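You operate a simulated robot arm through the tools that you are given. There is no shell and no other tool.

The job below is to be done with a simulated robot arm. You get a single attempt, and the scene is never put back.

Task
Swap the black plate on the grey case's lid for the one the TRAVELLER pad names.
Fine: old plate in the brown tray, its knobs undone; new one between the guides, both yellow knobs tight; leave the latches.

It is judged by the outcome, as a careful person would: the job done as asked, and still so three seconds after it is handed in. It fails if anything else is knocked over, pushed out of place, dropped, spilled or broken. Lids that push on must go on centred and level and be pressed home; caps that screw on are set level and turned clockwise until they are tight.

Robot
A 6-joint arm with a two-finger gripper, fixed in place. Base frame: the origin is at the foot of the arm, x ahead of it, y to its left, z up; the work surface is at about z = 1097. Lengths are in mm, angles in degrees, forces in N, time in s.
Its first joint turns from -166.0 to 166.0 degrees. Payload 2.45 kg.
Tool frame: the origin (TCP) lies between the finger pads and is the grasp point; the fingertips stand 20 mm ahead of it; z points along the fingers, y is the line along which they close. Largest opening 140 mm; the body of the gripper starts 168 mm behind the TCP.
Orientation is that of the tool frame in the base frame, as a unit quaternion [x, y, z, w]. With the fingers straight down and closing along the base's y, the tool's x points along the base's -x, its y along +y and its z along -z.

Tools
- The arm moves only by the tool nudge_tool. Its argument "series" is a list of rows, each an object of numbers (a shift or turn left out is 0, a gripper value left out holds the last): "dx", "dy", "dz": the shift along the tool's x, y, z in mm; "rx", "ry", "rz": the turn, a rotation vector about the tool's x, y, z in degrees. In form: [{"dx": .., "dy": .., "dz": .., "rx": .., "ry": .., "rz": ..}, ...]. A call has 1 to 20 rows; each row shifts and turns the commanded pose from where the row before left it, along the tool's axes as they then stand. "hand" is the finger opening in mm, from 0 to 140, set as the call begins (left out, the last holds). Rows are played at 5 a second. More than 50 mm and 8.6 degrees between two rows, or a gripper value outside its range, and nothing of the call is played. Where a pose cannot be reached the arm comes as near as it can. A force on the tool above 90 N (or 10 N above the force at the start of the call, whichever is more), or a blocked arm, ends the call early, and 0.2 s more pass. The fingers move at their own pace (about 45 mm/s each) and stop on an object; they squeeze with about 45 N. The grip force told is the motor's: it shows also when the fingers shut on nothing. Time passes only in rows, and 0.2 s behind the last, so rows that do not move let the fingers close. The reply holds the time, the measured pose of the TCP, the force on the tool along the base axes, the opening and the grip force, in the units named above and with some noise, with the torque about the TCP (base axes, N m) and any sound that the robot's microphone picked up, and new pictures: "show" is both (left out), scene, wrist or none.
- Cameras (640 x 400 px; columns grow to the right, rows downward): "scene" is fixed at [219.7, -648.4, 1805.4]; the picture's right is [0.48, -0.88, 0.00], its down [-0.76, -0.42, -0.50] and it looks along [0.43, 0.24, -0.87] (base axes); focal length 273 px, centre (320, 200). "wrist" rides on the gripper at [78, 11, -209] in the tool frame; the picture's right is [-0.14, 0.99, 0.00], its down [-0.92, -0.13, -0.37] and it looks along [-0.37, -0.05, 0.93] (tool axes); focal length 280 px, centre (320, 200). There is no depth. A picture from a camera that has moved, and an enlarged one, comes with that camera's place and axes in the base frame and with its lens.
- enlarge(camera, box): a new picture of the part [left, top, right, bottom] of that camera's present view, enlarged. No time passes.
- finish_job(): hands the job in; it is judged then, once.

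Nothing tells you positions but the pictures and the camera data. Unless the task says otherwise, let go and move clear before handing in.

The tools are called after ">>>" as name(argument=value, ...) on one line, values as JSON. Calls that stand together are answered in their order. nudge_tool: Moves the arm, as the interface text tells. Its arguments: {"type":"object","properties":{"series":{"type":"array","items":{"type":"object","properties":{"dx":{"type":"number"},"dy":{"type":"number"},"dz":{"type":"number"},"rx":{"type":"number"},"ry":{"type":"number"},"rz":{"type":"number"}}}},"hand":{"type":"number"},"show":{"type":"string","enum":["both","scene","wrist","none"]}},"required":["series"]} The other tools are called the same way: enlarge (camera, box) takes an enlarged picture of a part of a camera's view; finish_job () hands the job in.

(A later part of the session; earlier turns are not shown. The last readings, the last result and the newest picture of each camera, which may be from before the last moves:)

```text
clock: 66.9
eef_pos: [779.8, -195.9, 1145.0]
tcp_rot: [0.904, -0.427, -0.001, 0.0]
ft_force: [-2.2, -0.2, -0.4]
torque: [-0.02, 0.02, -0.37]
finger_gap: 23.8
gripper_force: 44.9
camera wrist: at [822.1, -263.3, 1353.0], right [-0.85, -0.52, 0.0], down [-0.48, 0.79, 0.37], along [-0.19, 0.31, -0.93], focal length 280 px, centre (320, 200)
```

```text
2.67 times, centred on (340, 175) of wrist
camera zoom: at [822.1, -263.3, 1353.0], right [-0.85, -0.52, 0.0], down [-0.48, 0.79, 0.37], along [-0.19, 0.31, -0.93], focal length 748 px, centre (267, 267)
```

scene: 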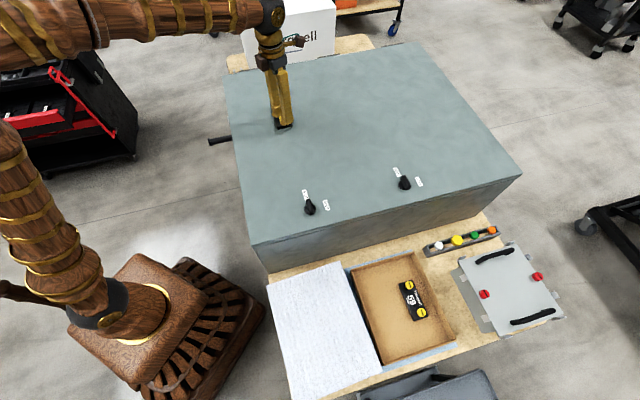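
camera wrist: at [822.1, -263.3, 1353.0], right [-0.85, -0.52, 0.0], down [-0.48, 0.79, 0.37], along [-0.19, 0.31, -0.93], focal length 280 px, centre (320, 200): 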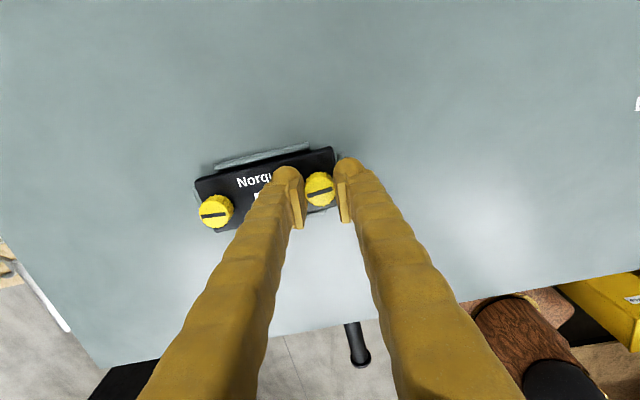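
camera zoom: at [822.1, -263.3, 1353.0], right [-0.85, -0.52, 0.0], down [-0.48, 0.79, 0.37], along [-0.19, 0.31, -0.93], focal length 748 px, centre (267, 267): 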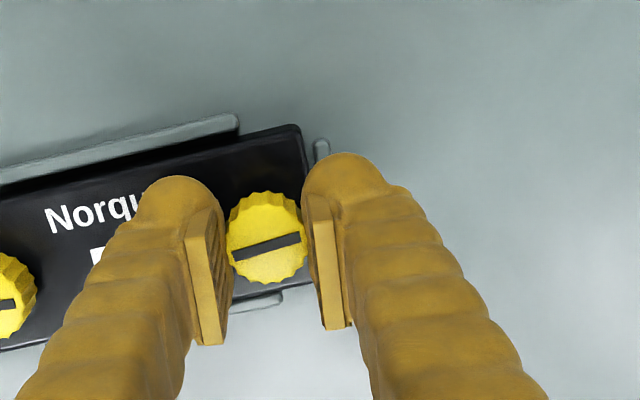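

The torque jumped to -0.37 Nm and the fingers slipped round, so knob 1 has reached its undone stop after about one full turn. I'll release it and go above knob 2, winding the wrist back.

>>> nudge_tool(hand=60, series=[{}, {}, {}, {"dz": -20}, {"dz": -20}, {"dx": -4.5, "dy": -46}, {"dx": -4.5, "dy": -46}], show="none")

>>> nudge_tool(series=[{"rz": 8.2}, {"rz": 8.2}, {"rz": 8.2}, {"rz": 8.2}, {"rz": 8.2}, {"rz": 8.2}, {"rz": 8.2}, {"rz": 8.2}, {"rz": 8.2}, {"rz": 8.2}, {"rz": 8.2}, {"rz": 8.2}, {"rz": 8.2}, {"rz": 8.2}, {"rz": 8.2}, {"rz": 8.2}, {"rz": 8.2}, {"rz": 8.2}, {"rz": 8.2}, {"rz": 8.2}], show="none")

>>> nudge_tool(series=[{"rz": 8.2}, {"rz": 8.2}, {"rz": 8.2}, {"rz": 8.2}, {"rz": 8.2}, {"rz": 8.2}, {"rz": 8.2}, {"rz": 8.2}, {"rz": 8.2}, {"rz": 8.2}, {"rz": 8.2}, {"rz": 8.2}, {"rz": 8.2}, {"rz": 8.2}, {"rz": 8.2}, {"rz": 8.2}, {"rz": 8.2}], show="wrist")

>>> enlarge(camera="wrist", box=[240, 120, 400, 220])

```text
clock: 68.5
eef_pos: [844.7, -129.0, 1184.1]
tcp_rot: [0.904, -0.428, 0.0, 0.001]
ft_force: [-0.4, 0.1, 0.8]
torque: [0.0, -0.01, -0.01]
finger_gap: 59.9
gripper_force: 0.1
```

```text
clock: 72.7
eef_pos: [846.1, -130.6, 1184.1]
tcp_rot: [0.299, 0.954, -0.001, -0.002]
ft_force: [0.0, 0.7, -0.1]
torque: [-0.01, -0.02, 0.01]
finger_gap: 60.1
gripper_force: 0.1
```

```text
clock: 76.3
eef_pos: [844.5, -130.6, 1182.0]
tcp_rot: [0.999, 0.051, -0.001, -0.001]
ft_force: [-0.2, 0.7, -0.3]
torque: [0.03, 0.02, -0.04]
finger_gap: 60.3
gripper_force: 0.1
camera wrist: at [925.2, -134.1, 1392.5], right [-0.04, -1.0, 0.0], down [-0.93, 0.03, 0.37], along [-0.37, 0.01, -0.93], focal length 280 px, centre (320, 200)
```

wrist: 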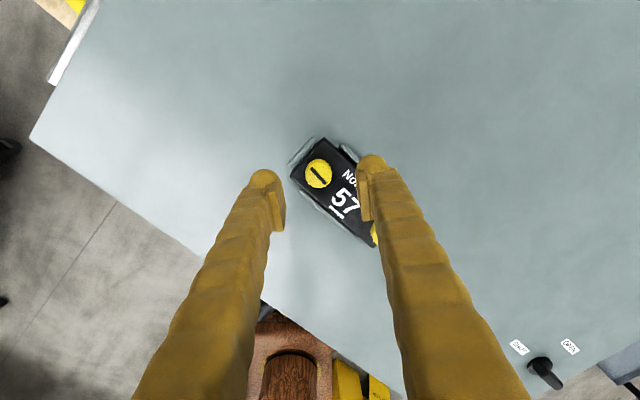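

```text
4.00 times, centred on (320, 170) of wrist
camera zoom: at [925.2, -134.1, 1392.5], right [-0.04, -1.0, 0.0], down [-0.93, 0.03, 0.37], along [-0.37, 0.01, -0.93], focal length 1122 px, centre (320, 320)
```

zoom: 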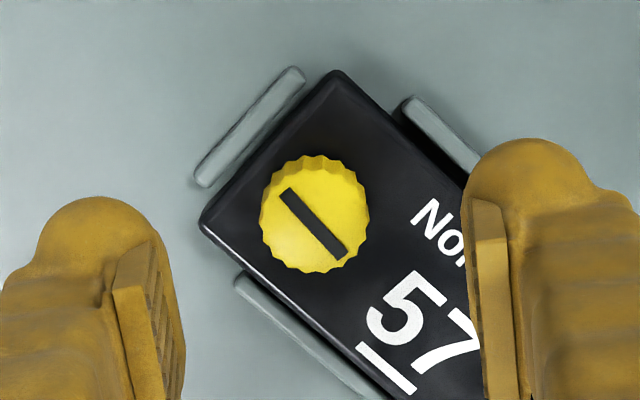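

Knob 2 is in view; it's ~2 mm off, which I'll correct, and I'll try winding a bit more before descending.

>>> nudge_tool(series=[{"dx": 2, "dy": -1.7}, {"rz": 7}, {"rz": 7}, {"rz": 7}, {"dz": 12}, {"dz": 12}, {}], show="wrist")

>>> enlarge(camera="wrist", box=[240, 120, 400, 220])

```text
clock: 77.9
eef_pos: [846.8, -126.8, 1160.4]
tcp_rot: [1.0, -0.01, 0.0, 0.001]
ft_force: [1.0, 0.8, 0.2]
torque: [0.04, -0.01, 0.02]
finger_gap: 60.1
gripper_force: 0.0
out of reach, approached as far as the arm can: row 3, 4
camera wrist: at [925.8, -140.3, 1369.3], right [-0.16, -0.99, 0.0], down [-0.92, 0.15, 0.37], along [-0.37, 0.06, -0.93], focal length 280 px, centre (320, 200)
```

wrist: 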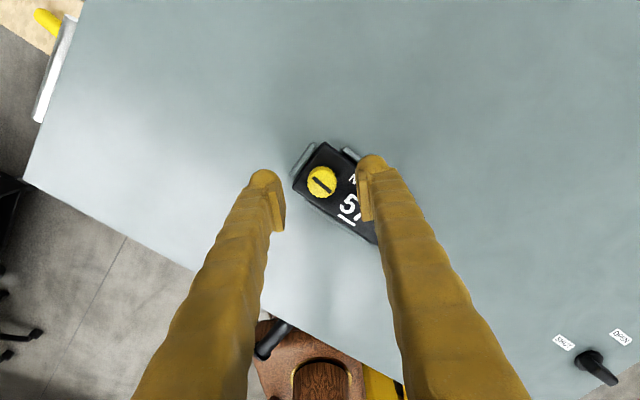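

```text
4.00 times, centred on (320, 170) of wrist
camera zoom: at [925.8, -140.3, 1369.3], right [-0.16, -0.99, 0.0], down [-0.92, 0.15, 0.37], along [-0.37, 0.06, -0.93], focal length 1122 px, centre (320, 320)
```

zoom: 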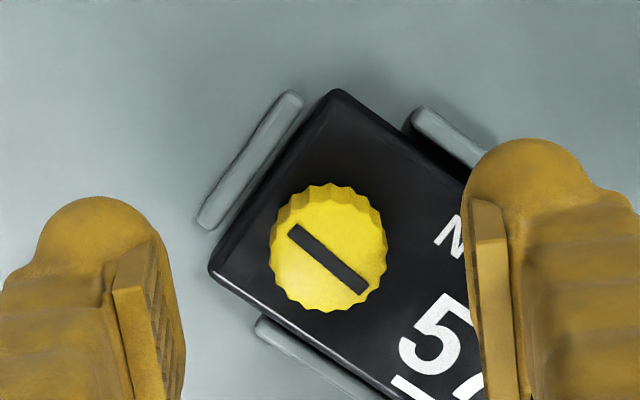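

Wrist limit found at about -91° yaw. Knob nearly centred; correcting 1.7 mm laterally, descending and gripping.

>>> nudge_tool(series=[{"dy": 1.7, "dz": 9}, {"dz": 8.4}, {}], show="none")

>>> nudge_tool(hand=36, series=[{}, {}, {}], show="wrist")

>>> enlarge(camera="wrist", box=[240, 120, 400, 220])

```text
clock: 78.7
eef_pos: [845.5, -129.8, 1143.4]
tcp_rot: [1.0, -0.009, -0.001, 0.002]
ft_force: [0.3, 0.1, -0.1]
torque: [0.0, -0.02, -0.02]
finger_gap: 59.8
gripper_force: 0.0
```

```text
clock: 79.5
eef_pos: [846.7, -128.5, 1143.0]
tcp_rot: [1.0, -0.01, -0.001, 0.001]
ft_force: [0.3, -0.3, 0.2]
torque: [0.0, -0.02, 0.0]
finger_gap: 35.8
gripper_force: 0.1
camera wrist: at [925.8, -142.8, 1351.8], right [-0.16, -0.99, 0.0], down [-0.92, 0.15, 0.37], along [-0.37, 0.06, -0.93], focal length 280 px, centre (320, 200)
```

wrist: 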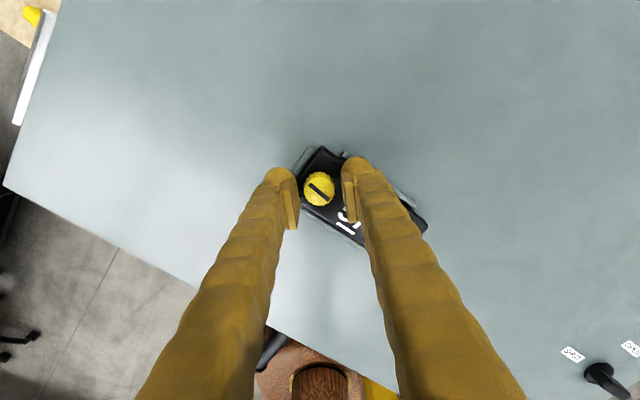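

```text
4.00 times, centred on (320, 170) of wrist
camera zoom: at [925.8, -142.8, 1351.8], right [-0.16, -0.99, 0.0], down [-0.92, 0.15, 0.37], along [-0.37, 0.06, -0.93], focal length 1122 px, centre (320, 320)
```

zoom: 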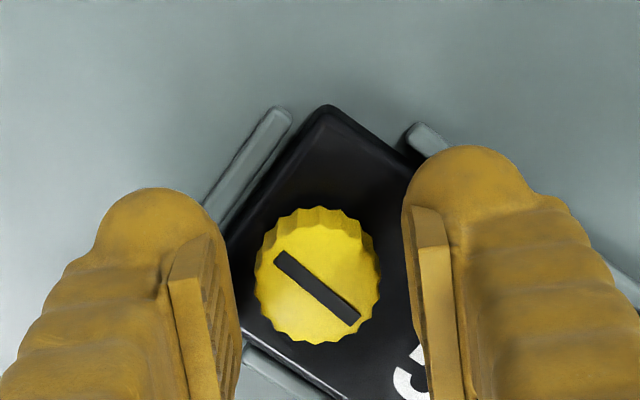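

Well centred. Closing and turning knob 2 counter-clockwise.

>>> nudge_tool(hand=0, series=[{}, {}, {}, {}], show="none")

>>> nudge_tool(series=[{"rz": -7}, {"rz": -7}, {"rz": -7}, {"rz": -7}, {"rz": -7}, {"rz": -7}, {"rz": -7}, {"rz": -7}, {}], show="none")

>>> nudge_tool(series=[{"rz": -7}, {"rz": -7}, {"rz": -7}, {"rz": -7}, {"rz": -7}, {"rz": -7}, {"rz": -7}, {"rz": -7}, {}], show="wrist")

```text
clock: 80.5
eef_pos: [846.6, -129.4, 1144.4]
tcp_rot: [1.0, -0.01, -0.001, -0.001]
ft_force: [1.7, 9.9, 0.4]
torque: [0.12, -0.05, -0.02]
finger_gap: 23.0
gripper_force: 45.0
```

```text
clock: 82.5
eef_pos: [847.5, -129.9, 1142.8]
tcp_rot: [0.887, 0.463, -0.001, 0.001]
ft_force: [9.8, 27.1, 10.9]
torque: [0.44, -0.19, -0.02]
finger_gap: 23.0
gripper_force: 44.9
```

```text
clock: 84.5
eef_pos: [847.4, -130.0, 1144.0]
tcp_rot: [0.567, 0.824, -0.001, 0.0]
ft_force: [4.2, 14.0, 18.1]
torque: [-0.06, -0.1, -0.02]
finger_gap: 22.9
gripper_force: 45.2
camera wrist: at [829.9, -53.9, 1351.5], right [0.97, 0.23, 0.0], down [0.21, -0.9, 0.37], along [0.08, -0.36, -0.93], focal length 280 px, centre (320, 200)
```

wrist: 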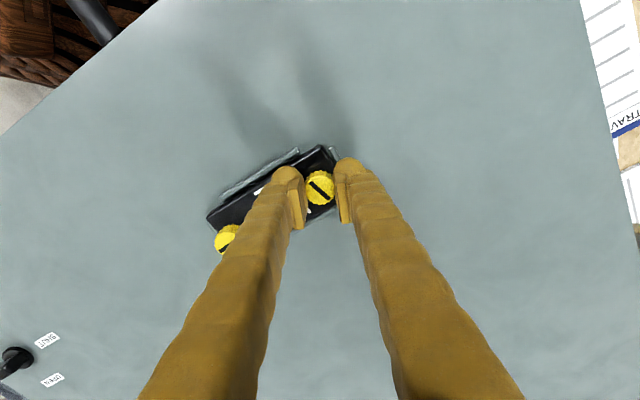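

Force shows the knob rising; I'll ease up 1 mm, recentre slightly and continue.

>>> nudge_tool(series=[{"dx": 0.5, "dy": 0.4, "dz": -1}, {"rz": -7}, {"rz": -7}, {"rz": -7}, {"rz": -7}, {"rz": -7}, {"rz": -7}, {"rz": -7}, {"rz": -7}, {}], show="none")

>>> nudge_tool(series=[{"rz": -7}, {"rz": -7}, {"rz": -7}, {"rz": -7}, {"rz": -7}, {"rz": -7}, {"rz": -7}, {"rz": -7}, {}], show="none")

>>> nudge_tool(series=[{"rz": -7, "dz": -0.5}, {"rz": -7}, {"rz": -7}, {"rz": -7}, {"rz": -7}, {"rz": -7}, {"rz": -7}, {"rz": -7}, {}], show="wrist")

>>> enlarge(camera="wrist", box=[220, 100, 460, 250])

```text
clock: 86.7
eef_pos: [847.0, -128.3, 1143.2]
tcp_rot: [0.114, 0.994, -0.001, -0.001]
ft_force: [-12.8, -7.3, 4.6]
torque: [-0.12, 0.11, 0.03]
finger_gap: 23.0
gripper_force: 44.6
```

```text
clock: 88.7
eef_pos: [847.1, -129.3, 1143.3]
tcp_rot: [-0.367, 0.93, 0.0, -0.001]
ft_force: [-1.9, 9.8, 17.3]
torque: [0.03, 0.09, -0.01]
finger_gap: 23.0
gripper_force: 45.0
```

```text
clock: 90.7
eef_pos: [846.8, -127.7, 1143.2]
tcp_rot: [0.76, -0.65, -0.001, 0.001]
ft_force: [-16.5, 14.1, 10.5]
torque: [0.33, 0.2, -0.03]
finger_gap: 23.1
gripper_force: 45.0
camera wrist: at [849.6, -208.0, 1353.0], right [-1.0, -0.02, 0.0], down [-0.02, 0.93, 0.37], along [-0.01, 0.37, -0.93], focal length 280 px, centre (320, 200)
```

wrist: 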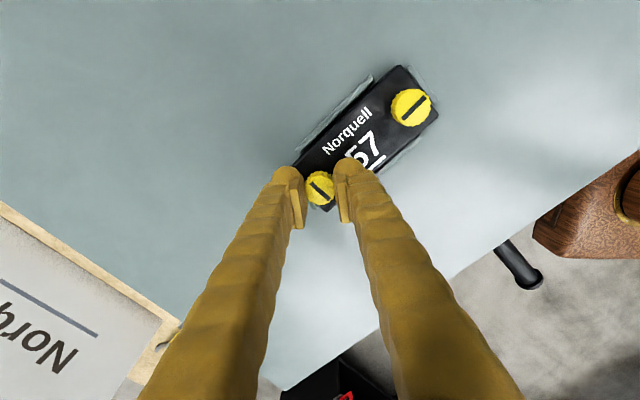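

```text
2.67 times, centred on (340, 175) of wrist
camera zoom: at [849.6, -208.0, 1353.0], right [-1.0, -0.02, 0.0], down [-0.02, 0.93, 0.37], along [-0.01, 0.37, -0.93], focal length 748 px, centre (267, 267)
```

zoom: 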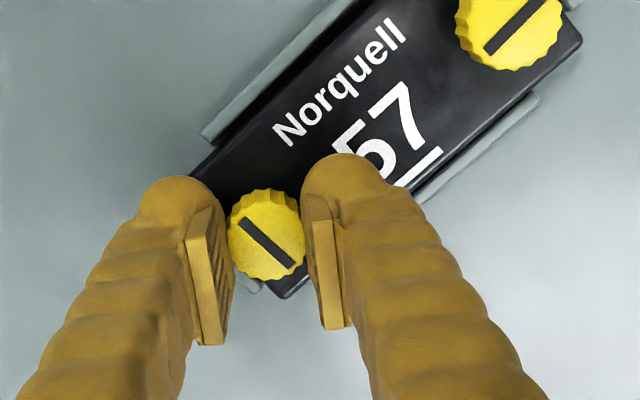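

280° done. Continuing to the wrist limit.

>>> nudge_tool(series=[{"rz": -7, "dz": -0.5}, {"rz": -7}, {"rz": -7}, {"rz": -7}, {"rz": -7}, {"rz": -7}, {"rz": -7}, {"rz": -7}, {}], show="wrist")

>>> enlarge(camera="wrist", box=[220, 100, 460, 250])

```text
clock: 92.7
eef_pos: [848.8, -129.6, 1144.8]
tcp_rot: [0.976, -0.217, 0.0, 0.001]
ft_force: [4.8, -1.2, 7.6]
torque: [-0.2, -0.42, 0.04]
finger_gap: 23.3
gripper_force: 45.3
camera wrist: at [915.1, -172.8, 1353.4], right [-0.54, -0.84, 0.0], down [-0.78, 0.51, 0.37], along [-0.31, 0.2, -0.93], focal length 280 px, centre (320, 200)
```

wrist: 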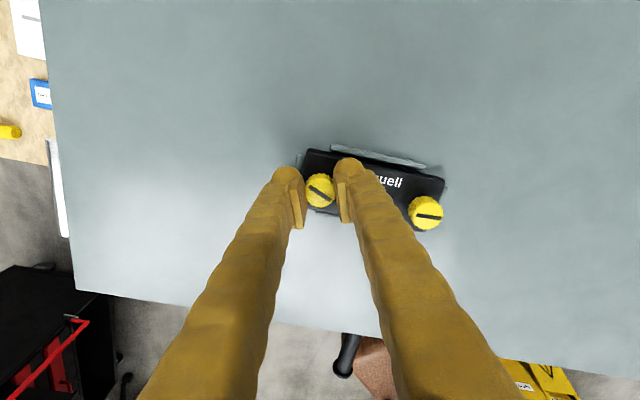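

```text
2.67 times, centred on (340, 175) of wrist
camera zoom: at [915.1, -172.8, 1353.4], right [-0.54, -0.84, 0.0], down [-0.78, 0.51, 0.37], along [-0.31, 0.2, -0.93], focal length 748 px, centre (267, 267)
```

zoom: 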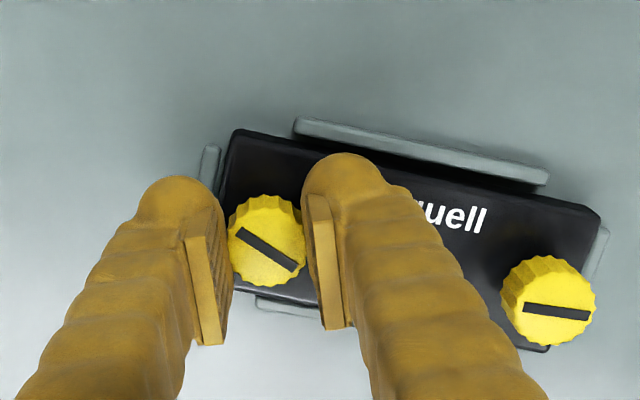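

Knob 2 is about 30° short of where knob 1 stopped. I'll regrip and turn until its stop is felt.

>>> nudge_tool(hand=60, series=[{}, {}, {}, {"dz": -20}, {"rz": 8}, {"rz": 8}, {"rz": 8}, {"rz": 8}, {"rz": 8}, {"rz": 8}, {"rz": 8}, {"rz": 8}, {"rz": 8}, {"rz": 8}, {"rz": 8}, {"rz": 8}, {}], show="wrist")

>>> enlarge(camera="wrist", box=[240, 120, 400, 220])

```text
clock: 96.3
eef_pos: [847.8, -130.4, 1164.8]
tcp_rot: [-0.491, 0.871, 0.0, -0.002]
ft_force: [-0.3, 0.4, -0.8]
torque: [0.01, 0.01, 0.0]
finger_gap: 60.2
gripper_force: 0.0
camera wrist: at [798.8, -191.0, 1373.5], right [-0.78, 0.63, 0.0], down [0.59, 0.72, 0.37], along [0.23, 0.29, -0.93], focal length 280 px, centre (320, 200)
```

wrist: 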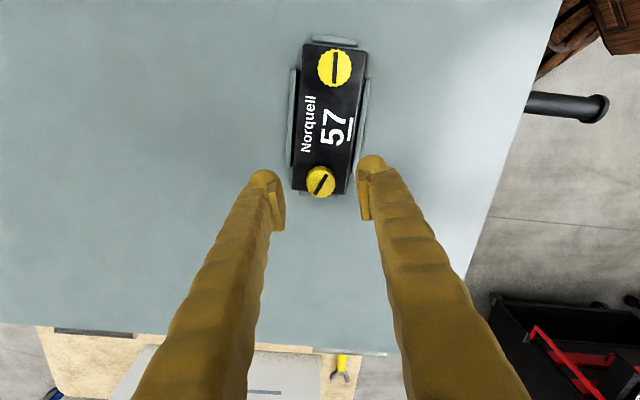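

```text
4.00 times, centred on (320, 170) of wrist
camera zoom: at [798.8, -191.0, 1373.5], right [-0.78, 0.63, 0.0], down [0.59, 0.72, 0.37], along [0.23, 0.29, -0.93], focal length 1122 px, centre (320, 320)
```

zoom: 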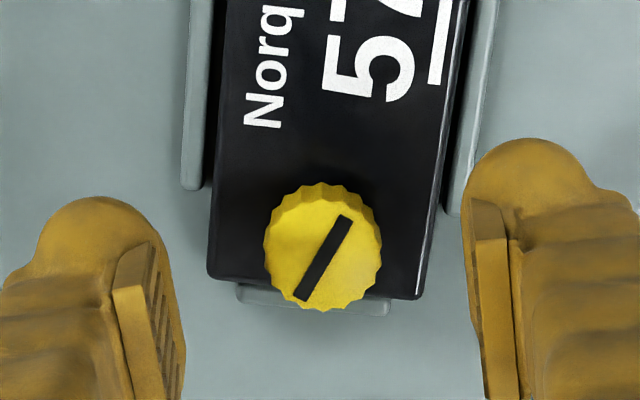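

>>> nudge_tool(series=[{"dz": 11, "dy": 0.5}, {"dz": 10}, {}], show="none")

>>> nudge_tool(hand=0, series=[{}, {}, {}, {}], show="none")

>>> nudge_tool(series=[{"rz": -6}, {"rz": -6}, {"rz": -6}, {"rz": -6}, {}], show="none")

>>> nudge_tool(series=[{"rz": -6}, {"rz": -6}, {"rz": -6}, {"rz": -6}, {}], show="wrist")

>>> enlarge(camera="wrist", box=[220, 60, 460, 210])

```text
clock: 97.1
eef_pos: [847.3, -128.0, 1144.8]
tcp_rot: [-0.492, 0.871, 0.0, -0.001]
ft_force: [0.3, -1.2, 0.3]
torque: [0.01, 0.01, 0.02]
finger_gap: 60.1
gripper_force: 0.0
```

```text
clock: 98.1
eef_pos: [848.3, -128.4, 1144.2]
tcp_rot: [-0.491, 0.871, 0.0, -0.001]
ft_force: [0.5, 0.3, 0.4]
torque: [-0.01, -0.01, 0.0]
finger_gap: 23.7
gripper_force: 40.2
```

```text
clock: 99.3
eef_pos: [847.2, -128.6, 1144.4]
tcp_rot: [-0.662, 0.749, 0.001, -0.001]
ft_force: [3.2, 1.2, 5.4]
torque: [-0.07, -0.03, 0.02]
finger_gap: 23.0
gripper_force: 45.4
```

```text
clock: 100.5
eef_pos: [847.5, -128.0, 1143.8]
tcp_rot: [0.803, -0.595, 0.0, 0.001]
ft_force: [-5.7, 1.1, 2.9]
torque: [0.05, 0.06, -0.39]
finger_gap: 22.7
gripper_force: 45.1
camera wrist: at [861.0, -207.2, 1352.3], right [-0.99, -0.16, 0.0], down [-0.15, 0.92, 0.37], along [-0.06, 0.36, -0.93], focal length 280 px, centre (320, 200)
```

wrist: 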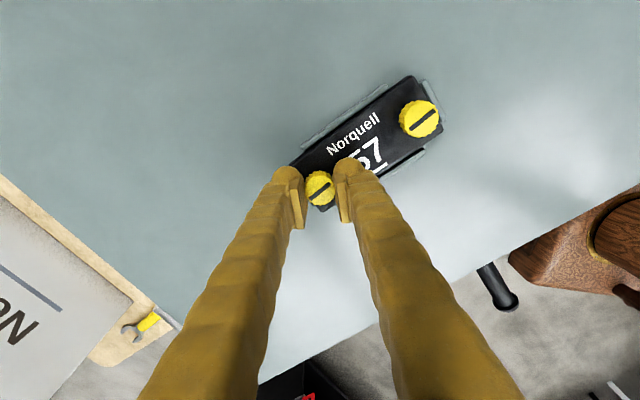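

```text
2.67 times, centred on (340, 135) of wrist
camera zoom: at [861.0, -207.2, 1352.3], right [-0.99, -0.16, 0.0], down [-0.15, 0.92, 0.37], along [-0.06, 0.36, -0.93], focal length 748 px, centre (267, 373)
```

zoom: 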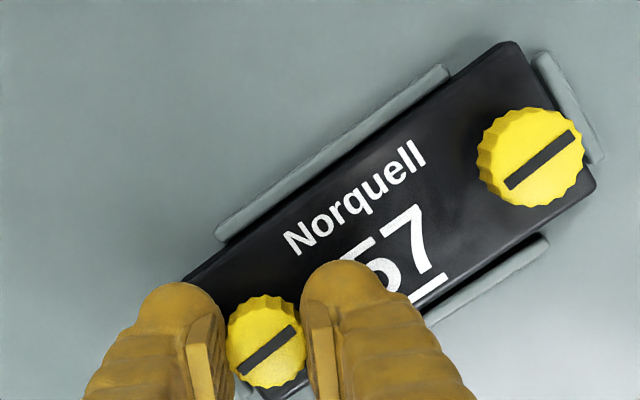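

Torque spike again (-0.39) and both slots are parallel: both knobs are undone. I'll release, lift, turn to the plate's direction (45°) and go above the plate's centre with the fingers fully open, to lift it by its two knobs.

>>> nudge_tool(hand=60, series=[{}, {}, {}, {"dz": -30}, {"dz": -30}], show="none")

>>> nudge_tool(hand=140, series=[{"rz": 8}, {"rz": 8}, {"rz": 8}, {"rz": 8}, {"rz": 8}, {"rz": 8}, {"rz": 8}, {"rz": 8}, {"rz": 8}, {"rz": 8}, {"rz": 8}, {"rz": 8}, {"rz": 8}, {"rz": 8}, {"rz": 8}, {"rz": 8}, {"rz": 8}, {"rz": 8}, {"rz": 8}, {"dy": -47}], show="wrist")

>>> enlarge(camera="wrist", box=[220, 90, 420, 215])

```text
clock: 101.7
eef_pos: [846.5, -127.5, 1201.0]
tcp_rot: [0.803, -0.596, -0.002, 0.002]
ft_force: [0.3, 0.2, -0.2]
torque: [0.03, 0.01, 0.0]
finger_gap: 60.0
gripper_force: 0.1
```

```text
clock: 105.9
eef_pos: [814.1, -161.4, 1203.2]
tcp_rot: [0.384, 0.923, 0.0, -0.001]
ft_force: [0.0, 1.3, -0.1]
torque: [0.03, -0.01, 0.0]
finger_gap: 140.2
gripper_force: 0.1
camera wrist: at [766.9, -98.9, 1412.5], right [0.8, 0.6, 0.0], down [0.56, -0.74, 0.37], along [0.22, -0.3, -0.93], focal length 280 px, centre (320, 200)
```

wrist: 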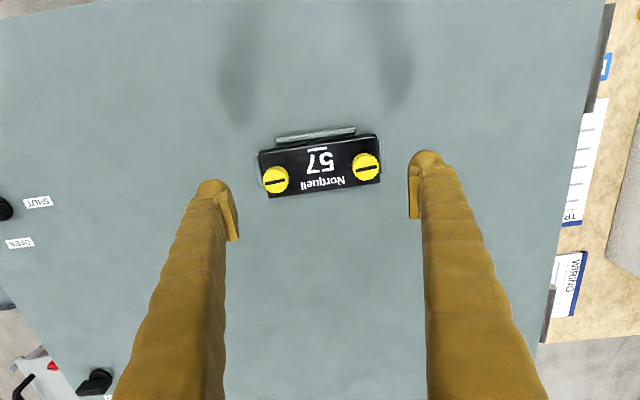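

```text
3.20 times, centred on (320, 152) of wrist
camera zoom: at [766.9, -98.9, 1412.5], right [0.8, 0.6, 0.0], down [0.56, -0.74, 0.37], along [0.22, -0.3, -0.93], focal length 897 px, centre (320, 352)
```

zoom: 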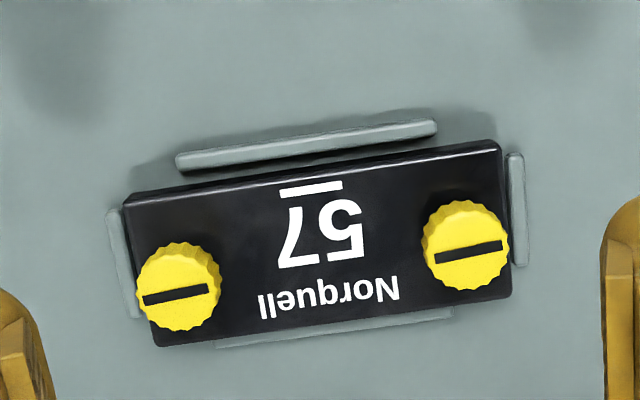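

Plate centred under the open gripper. Descending to grip the two knobs end-to-end.

>>> nudge_tool(series=[{"dx": -1, "dy": 0.5, "dz": 20}, {"dz": 20}, {"dz": 12}, {"dz": 8}, {}], show="wrist")

>>> enlarge(camera="wrist", box=[200, 100, 440, 250])

```text
clock: 107.1
eef_pos: [814.5, -162.8, 1143.5]
tcp_rot: [0.384, 0.923, 0.0, 0.0]
ft_force: [0.2, -0.2, -0.5]
torque: [0.04, -0.02, 0.01]
finger_gap: 140.1
gripper_force: 0.0
camera wrist: at [769.0, -100.0, 1352.9], right [0.8, 0.6, 0.0], down [0.56, -0.74, 0.37], along [0.22, -0.3, -0.93], focal length 280 px, centre (320, 200)
```

wrist: 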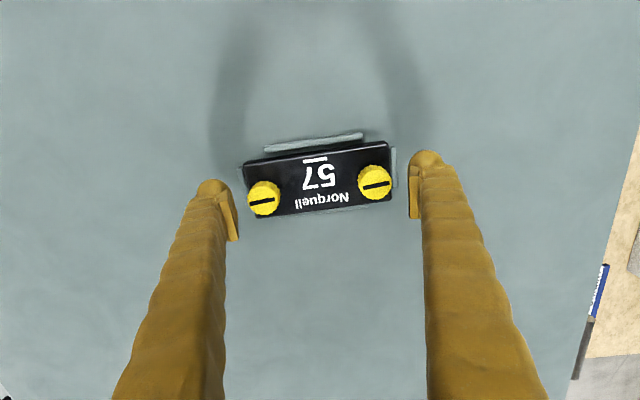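

```text
2.67 times, centred on (320, 175) of wrist
camera zoom: at [769.0, -100.0, 1352.9], right [0.8, 0.6, 0.0], down [0.56, -0.74, 0.37], along [0.22, -0.3, -0.93], focal length 748 px, centre (320, 267)
```

zoom: 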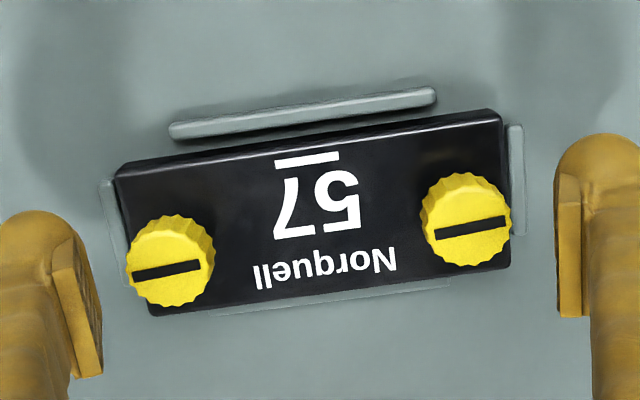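

Aligned. Closing on both knobs.

>>> nudge_tool(hand=90, series=[{"dx": -0.7}, {}, {}, {}], show="wrist")

>>> enlarge(camera="wrist", box=[200, 100, 440, 250])

```text
clock: 108.1
eef_pos: [814.8, -164.2, 1154.6]
tcp_rot: [0.383, 0.924, 0.001, 0.007]
ft_force: [-5.7, -4.2, 67.4]
torque: [-0.66, 0.95, -0.05]
finger_gap: 74.8
gripper_force: 17.5
stopped in row 4: the force on the tool passed its limit at 96 N (the readings are from after the stop); the commanded pose is now the measured one
camera wrist: at [766.6, -100.8, 1363.0], right [0.8, 0.6, 0.01], down [0.56, -0.74, 0.38], along [0.23, -0.3, -0.93], focal length 280 px, centre (320, 200)
```

wrist: 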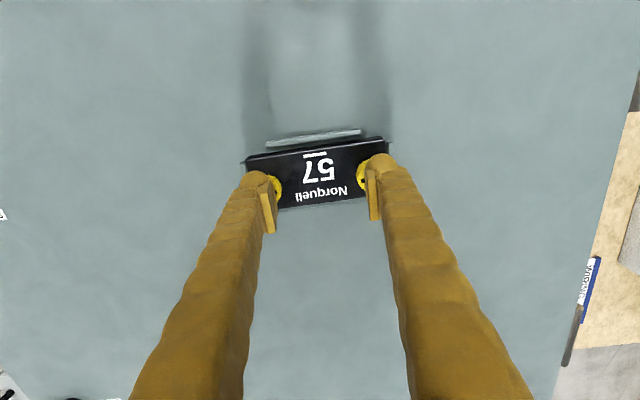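

```text
2.67 times, centred on (320, 175) of wrist
camera zoom: at [766.6, -100.8, 1363.0], right [0.8, 0.6, 0.01], down [0.56, -0.74, 0.38], along [0.23, -0.3, -0.93], focal length 748 px, centre (320, 267)
```

zoom: 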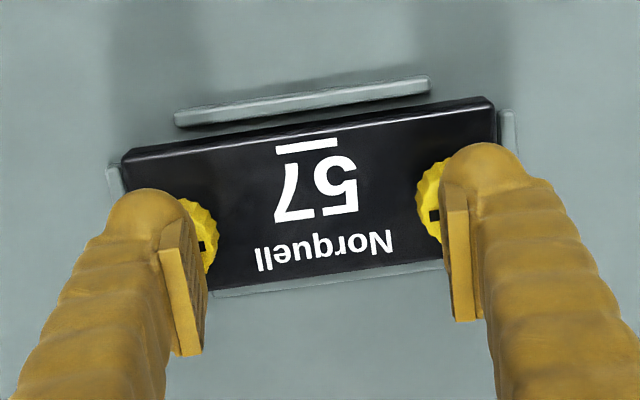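

The fingertips rode over both knobs, so the knob grip isn't deep enough. I'll lift off, open, and move aside to study the plate's side height and the guides with the scene camera.

>>> nudge_tool(series=[{"dz": -8}, {"dz": -15}, {"dz": -20}, {"rx": 0.4, "ry": -0.7}, {}], hand=90, show="wrist")

>>> enlarge(camera="wrist", box=[220, 90, 420, 215])

```text
clock: 109.3
eef_pos: [817.4, -163.5, 1192.8]
tcp_rot: [0.383, 0.924, -0.006, 0.007]
ft_force: [-0.1, 0.4, 0.2]
torque: [0.0, -0.02, 0.0]
finger_gap: 90.1
gripper_force: 0.1
camera wrist: at [767.4, -97.2, 1399.9], right [0.8, 0.6, 0.0], down [0.56, -0.74, 0.39], along [0.23, -0.31, -0.92], focal length 280 px, centre (320, 200)
```

wrist: 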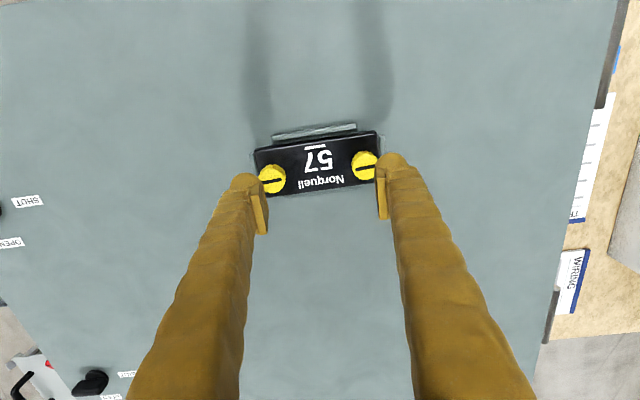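

```text
3.20 times, centred on (320, 152) of wrist
camera zoom: at [767.4, -97.2, 1399.9], right [0.8, 0.6, 0.0], down [0.56, -0.74, 0.39], along [0.23, -0.31, -0.92], focal length 897 px, centre (320, 352)
```

zoom: 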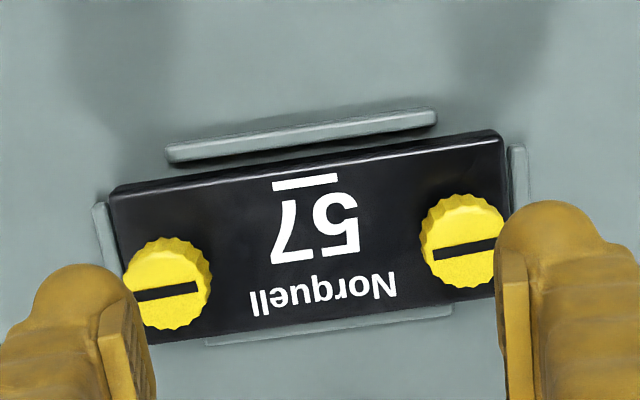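

>>> nudge_tool(series=[{"rx": -0.33, "ry": 1.0}, {"dz": -40}, {"dz": -40}, {"dx": 40, "dy": 17}, {"dx": 40, "dy": 17}, {"dx": 40, "dy": 17}, {"dx": 40, "dy": 17}, {"dx": 40, "dy": 17}], show="none")

>>> enlarge(camera="scene", box=[260, 90, 308, 120])

>>> enlarge(camera="scene", box=[264, 108, 304, 133])

```text
clock: 111.1
eef_pos: [736.2, 38.4, 1272.0]
tcp_rot: [0.384, 0.924, -0.001, 0.0]
ft_force: [0.4, 0.5, -0.8]
torque: [0.0, 0.02, 0.0]
finger_gap: 90.1
gripper_force: 0.0
```

```text
13.33 times, centred on (284, 105) of scene
camera zoom: at [219.7, -648.4, 1805.4], right [0.48, -0.88, 0.0], down [-0.76, -0.42, -0.5], along [0.43, 0.24, -0.87], focal length 3641 px, centre (800, 1467)
```

zoom: 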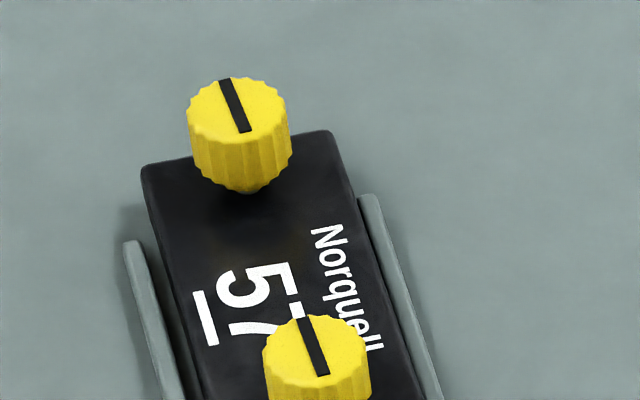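

```text
16.00 times, centred on (284, 120) of scene
camera zoom: at [219.7, -648.4, 1805.4], right [0.48, -0.88, 0.0], down [-0.76, -0.42, -0.5], along [0.43, 0.24, -0.87], focal length 4370 px, centre (896, 1472)
```

zoom: 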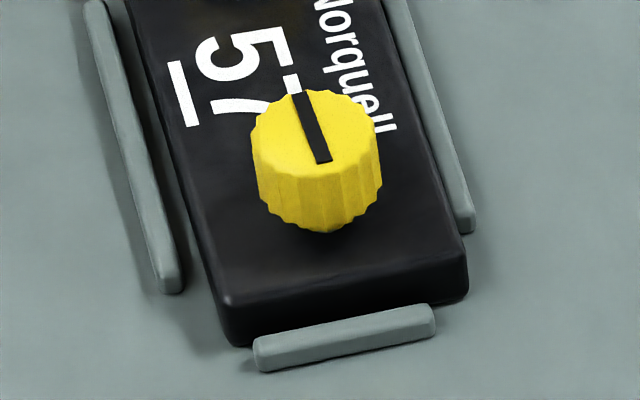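

Very useful: knobs stand about 20 mm tall and have visibly risen off the plate (undone); the plate is about 13 mm thick and the guides about 6 mm. So I can go about 10 mm deeper on the knobs for a solid grip. Returning over the plate.

>>> nudge_tool(hand=140, series=[{"dx": -40, "dy": -17}, {"dx": -40, "dy": -17}, {"dx": -40, "dy": -17}, {"dx": -40, "dy": -17}, {"dx": -40, "dy": -17}, {"dz": 40}, {"dz": 40}, {}], show="wrist")

>>> enlarge(camera="wrist", box=[220, 90, 420, 215])

```text
clock: 112.9
eef_pos: [814.7, -161.1, 1192.5]
tcp_rot: [0.383, 0.924, 0.0, 0.001]
ft_force: [0.0, 0.7, 0.2]
torque: [-0.01, 0.0, -0.04]
finger_gap: 139.8
gripper_force: 0.0
camera wrist: at [767.1, -100.0, 1401.3], right [0.8, 0.6, 0.0], down [0.56, -0.74, 0.37], along [0.22, -0.29, -0.93], focal length 280 px, centre (320, 200)
```

wrist: 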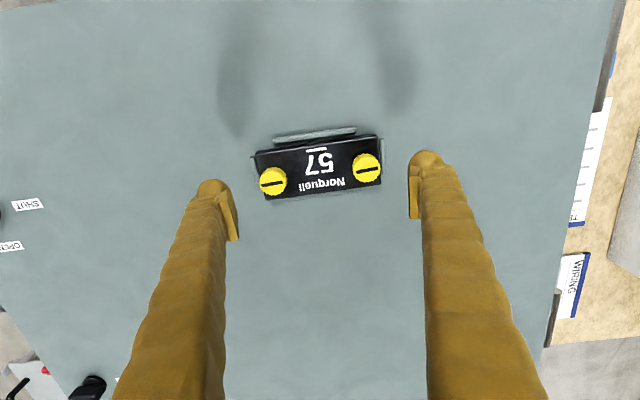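

```text
3.20 times, centred on (320, 152) of wrist
camera zoom: at [767.1, -100.0, 1401.3], right [0.8, 0.6, 0.0], down [0.56, -0.74, 0.37], along [0.22, -0.29, -0.93], focal length 897 px, centre (320, 352)
```

zoom: 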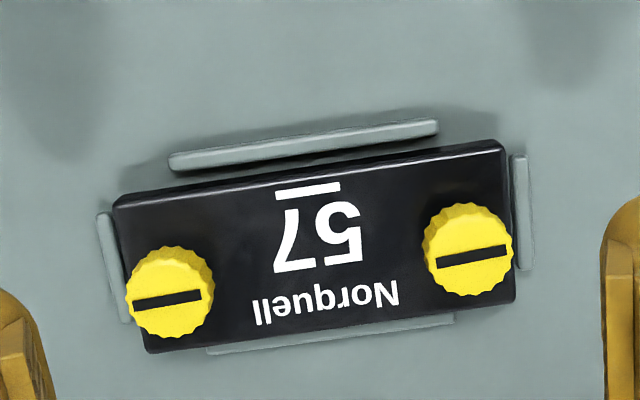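

>>> nudge_tool(series=[{"dx": -1.2, "dz": 20}, {"dz": 20}, {}], show="none")

>>> enlarge(camera="wrist", box=[200, 100, 440, 250])

```text
clock: 113.7
eef_pos: [815.5, -162.7, 1152.7]
tcp_rot: [0.383, 0.924, -0.001, 0.001]
ft_force: [0.2, -0.2, 0.4]
torque: [0.02, -0.03, 0.02]
finger_gap: 139.7
gripper_force: 0.0
```

```text
2.67 times, centred on (320, 175) of wrist
camera zoom: at [768.1, -100.6, 1362.0], right [0.8, 0.6, 0.0], down [0.56, -0.74, 0.37], along [0.22, -0.29, -0.93], focal length 748 px, centre (320, 267)
```

zoom: 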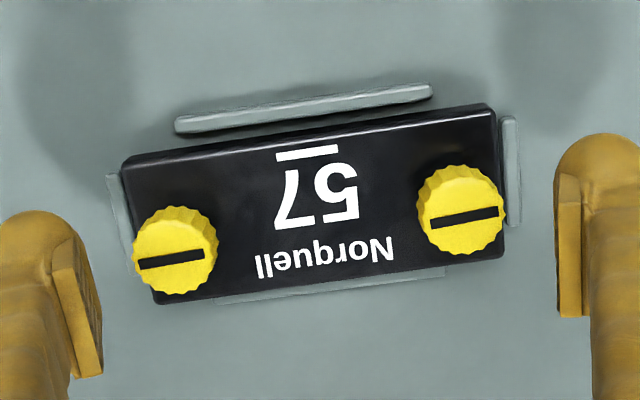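

Aligned within a millimetre. Descending to tips ~3 mm above the plate and closing on the knobs.

>>> nudge_tool(series=[{"dx": -0.5, "dz": 10}, {"dz": 9}, {}], show="none")

>>> nudge_tool(hand=100, series=[{}, {}, {}, {}], show="wrist")

>>> enlarge(camera="wrist", box=[200, 100, 440, 250])

```text
clock: 114.5
eef_pos: [816.0, -162.8, 1134.0]
tcp_rot: [0.384, 0.923, -0.001, 0.002]
ft_force: [0.9, 0.5, -0.9]
torque: [0.02, 0.01, -0.01]
finger_gap: 140.0
gripper_force: 0.2
```

```text
clock: 115.5
eef_pos: [817.0, -163.3, 1135.6]
tcp_rot: [0.384, 0.924, -0.001, 0.0]
ft_force: [-0.6, -0.6, 1.4]
torque: [0.02, 0.09, 0.02]
finger_gap: 118.7
gripper_force: 45.2
camera wrist: at [769.4, -101.1, 1343.6], right [0.8, 0.6, 0.0], down [0.56, -0.74, 0.37], along [0.22, -0.29, -0.93], focal length 280 px, centre (320, 200)
```

wrist: 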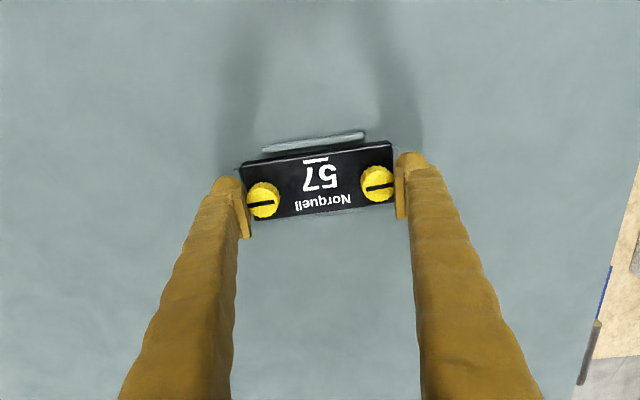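

```text
2.67 times, centred on (320, 175) of wrist
camera zoom: at [769.4, -101.1, 1343.6], right [0.8, 0.6, 0.0], down [0.56, -0.74, 0.37], along [0.22, -0.29, -0.93], focal length 748 px, centre (320, 267)
```

zoom: 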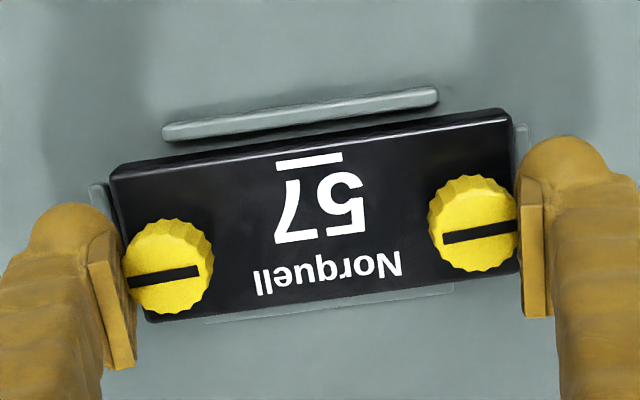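

Firm grip: gap 118.7 mm, 45 N. Lifting slowly straight up.

>>> nudge_tool(series=[{"dz": -4}, {"dz": -6}, {"dz": -10}, {}], show="wrist")

>>> nudge_tool(series=[{"dz": -20}, {"dz": -20}, {"dz": -20}, {}], show="both")

```text
clock: 116.5
eef_pos: [817.3, -164.3, 1154.2]
tcp_rot: [0.383, 0.924, 0.0, 0.001]
ft_force: [0.6, -1.0, -1.4]
torque: [-0.01, 0.01, 0.02]
finger_gap: 118.7
gripper_force: 44.4
camera wrist: at [769.7, -102.1, 1363.2], right [0.8, 0.6, 0.0], down [0.56, -0.74, 0.37], along [0.22, -0.29, -0.93], focal length 280 px, centre (320, 200)
```

wrist: 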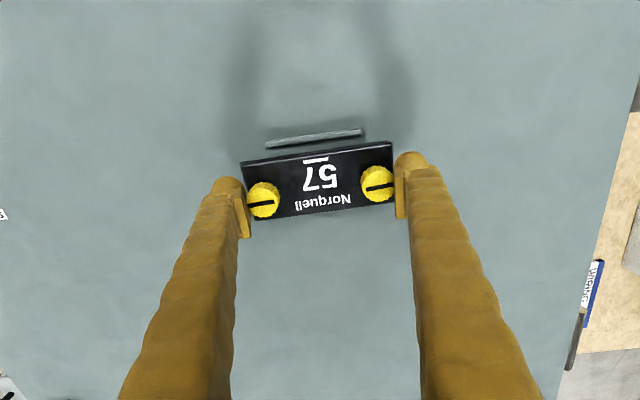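

```text
clock: 117.5
eef_pos: [816.8, -164.7, 1214.3]
tcp_rot: [0.384, 0.923, 0.0, 0.0]
ft_force: [0.2, 0.4, -1.3]
torque: [0.01, 0.0, -0.01]
finger_gap: 118.6
gripper_force: 45.1
camera wrist: at [770.5, -102.4, 1423.2], right [0.8, 0.6, 0.0], down [0.56, -0.74, 0.37], along [0.22, -0.29, -0.93], focal length 280 px, centre (320, 200)
```

scene: 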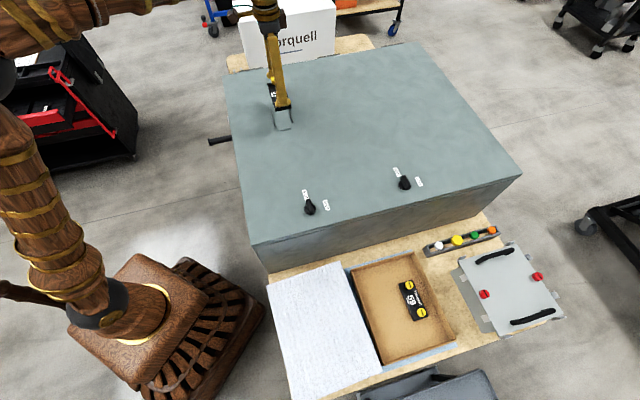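
wrist: 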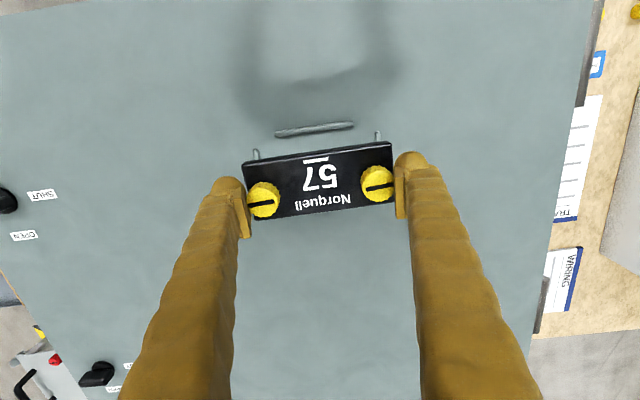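

Plate 57 is lifted cleanly. Carrying it level over the lid to the free part of the brown tray (aiming for about x 467, y -761, well clear of plate 59).

>>> nudge_tool(series=[{"dz": -15}, {"dx": -11.9, "dy": -44.6}, {"dx": -11.9, "dy": -44.6}, {"dx": -11.9, "dy": -44.6}, {"dx": -11.9, "dy": -44.6}, {"dx": -11.9, "dy": -44.6}, {"dx": -11.9, "dy": -44.6}, {"dx": -11.9, "dy": -44.6}, {"dx": -11.9, "dy": -44.6}, {"dx": -11.9, "dy": -44.6}, {"dx": -11.9, "dy": -44.6}, {"dx": -11.9, "dy": -44.6}, {"dx": -11.9, "dy": -44.6}, {"dx": -11.9, "dy": -44.6}, {"dx": -11.9, "dy": -44.6}, {"dx": -11.9, "dy": -44.6}, {}], show="both")

```text
clock: 121.1
eef_pos: [471.9, -762.2, 1228.1]
tcp_rot: [0.384, 0.923, -0.001, 0.002]
ft_force: [-0.5, 0.9, -1.4]
torque: [0.01, -0.02, 0.0]
finger_gap: 118.5
gripper_force: 44.5
camera wrist: at [423.5, -700.1, 1437.1], right [0.8, 0.6, 0.0], down [0.56, -0.74, 0.37], along [0.22, -0.29, -0.93], focal length 280 px, centre (320, 200)
```

scene: 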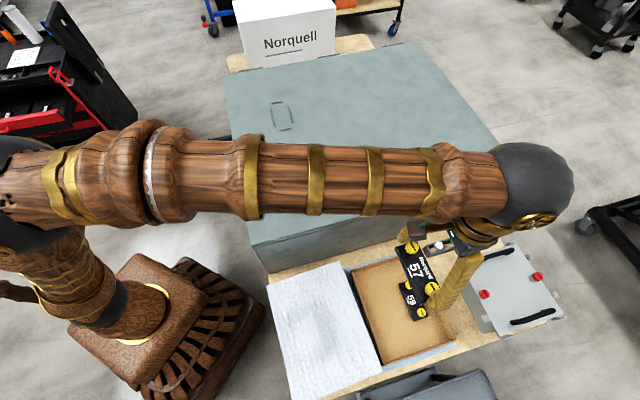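
wrist: 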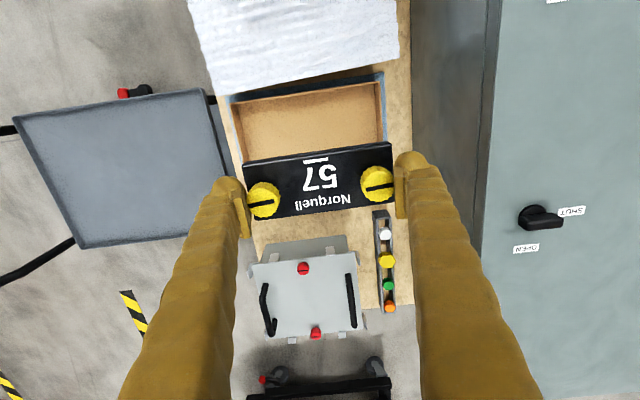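

The tray is right below with plate 59 on the far side. Tray corners match my estimates, so this spot is good. Descending, first to well above the floor.

>>> nudge_tool(series=[{"dz": 40}, {"dz": 40}, {"dz": 40}, {"dz": 40}, {"dz": 40}, {"dz": 40}], show="both")

```text
clock: 122.5
eef_pos: [470.0, -763.8, 985.4]
tcp_rot: [0.384, 0.924, 0.0, 0.001]
ft_force: [1.4, -0.4, -1.0]
torque: [0.0, 0.0, 0.04]
finger_gap: 118.5
gripper_force: 45.1
camera wrist: at [423.0, -702.4, 1195.7], right [0.8, 0.6, 0.0], down [0.56, -0.74, 0.37], along [0.22, -0.29, -0.93], focal length 280 px, centre (320, 200)
```

scene: 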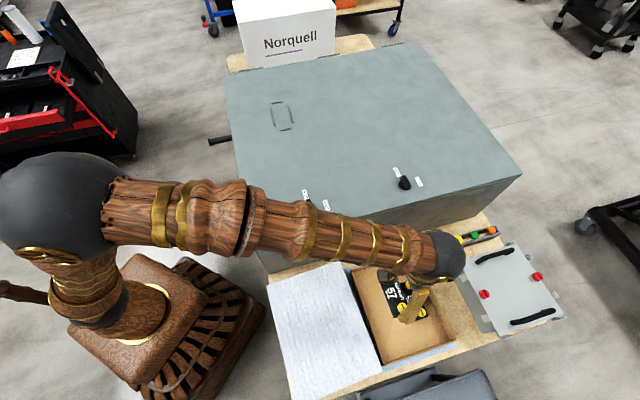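
wrist: 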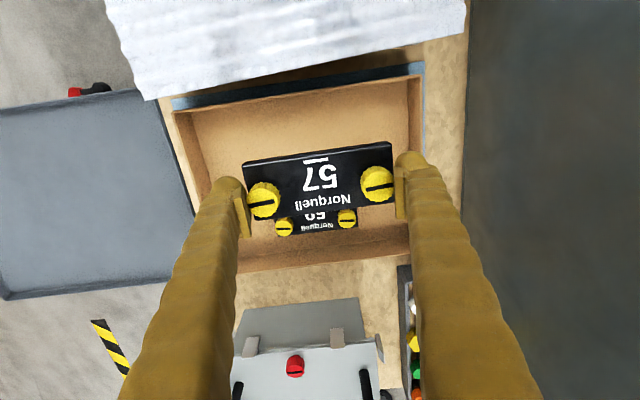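

Clear on all sides. Continuing down in stages.

>>> nudge_tool(series=[{"dz": 40}, {"dz": 40}, {"dz": 35}, {}], show="both")

```text
clock: 123.5
eef_pos: [469.9, -764.5, 871.3]
tcp_rot: [0.383, 0.924, 0.0, 0.001]
ft_force: [-0.2, -0.4, -0.5]
torque: [0.03, 0.01, -0.01]
finger_gap: 118.6
gripper_force: 44.6
camera wrist: at [422.7, -703.5, 1081.4], right [0.8, 0.6, 0.0], down [0.56, -0.74, 0.37], along [0.22, -0.29, -0.93], focal length 280 px, centre (320, 200)
```

scene: 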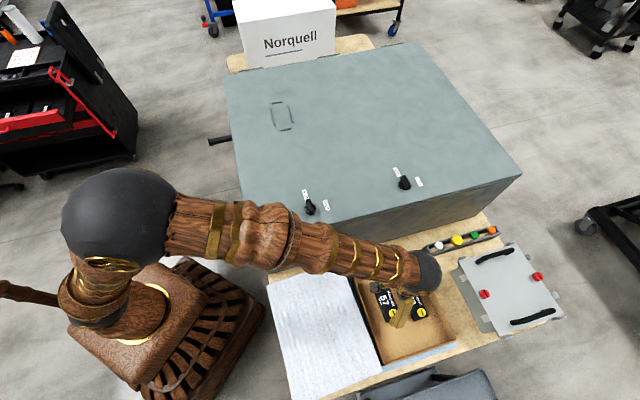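
wrist: 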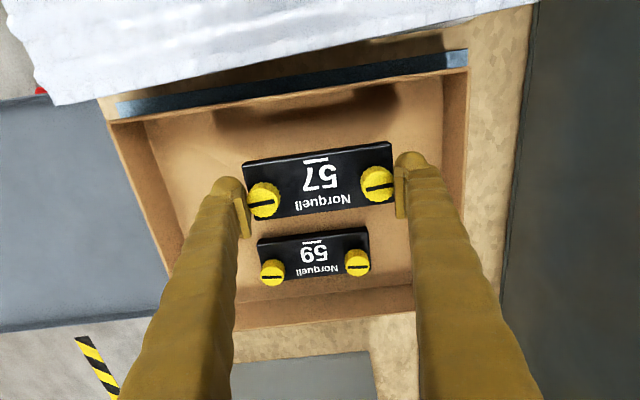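

Good view of both plates. Lowering gently to the tray floor.

>>> nudge_tool(series=[{"dz": 15}, {"dz": 15}, {"dz": 8}, {}], show="none")

>>> nudge_tool(series=[{"dz": 3}, {"dz": 2}, {}], show="none")

>>> nudge_tool(series=[{"dz": 2}, {"dz": 2}, {}], show="wrist")

```text
clock: 124.5
eef_pos: [470.5, -763.5, 834.2]
tcp_rot: [0.383, 0.924, 0.0, 0.001]
ft_force: [-0.5, 0.0, -1.1]
torque: [0.02, -0.03, 0.0]
finger_gap: 118.5
gripper_force: 44.3
```

```text
clock: 125.3
eef_pos: [470.4, -764.4, 830.0]
tcp_rot: [0.383, 0.924, 0.0, 0.001]
ft_force: [0.3, 0.7, -0.1]
torque: [0.0, 0.01, -0.02]
finger_gap: 118.4
gripper_force: 45.4
```

```text
clock: 126.1
eef_pos: [470.3, -764.0, 826.0]
tcp_rot: [0.383, 0.924, 0.0, 0.001]
ft_force: [-1.2, 0.2, 9.2]
torque: [-0.04, 0.01, -0.02]
finger_gap: 118.6
gripper_force: 44.9
camera wrist: at [422.6, -701.2, 1035.6], right [0.8, 0.6, 0.0], down [0.56, -0.74, 0.37], along [0.22, -0.29, -0.93], focal length 280 px, centre (320, 200)
```

wrist: 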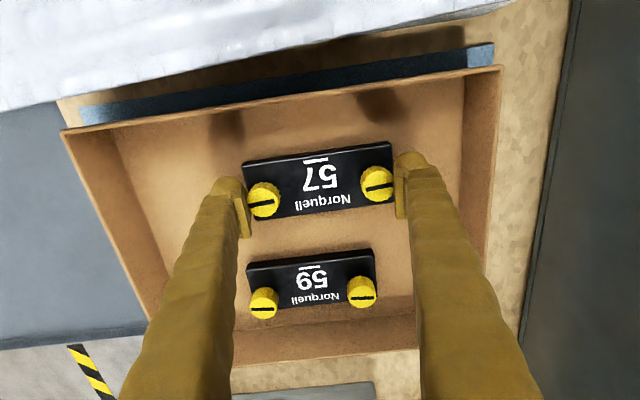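

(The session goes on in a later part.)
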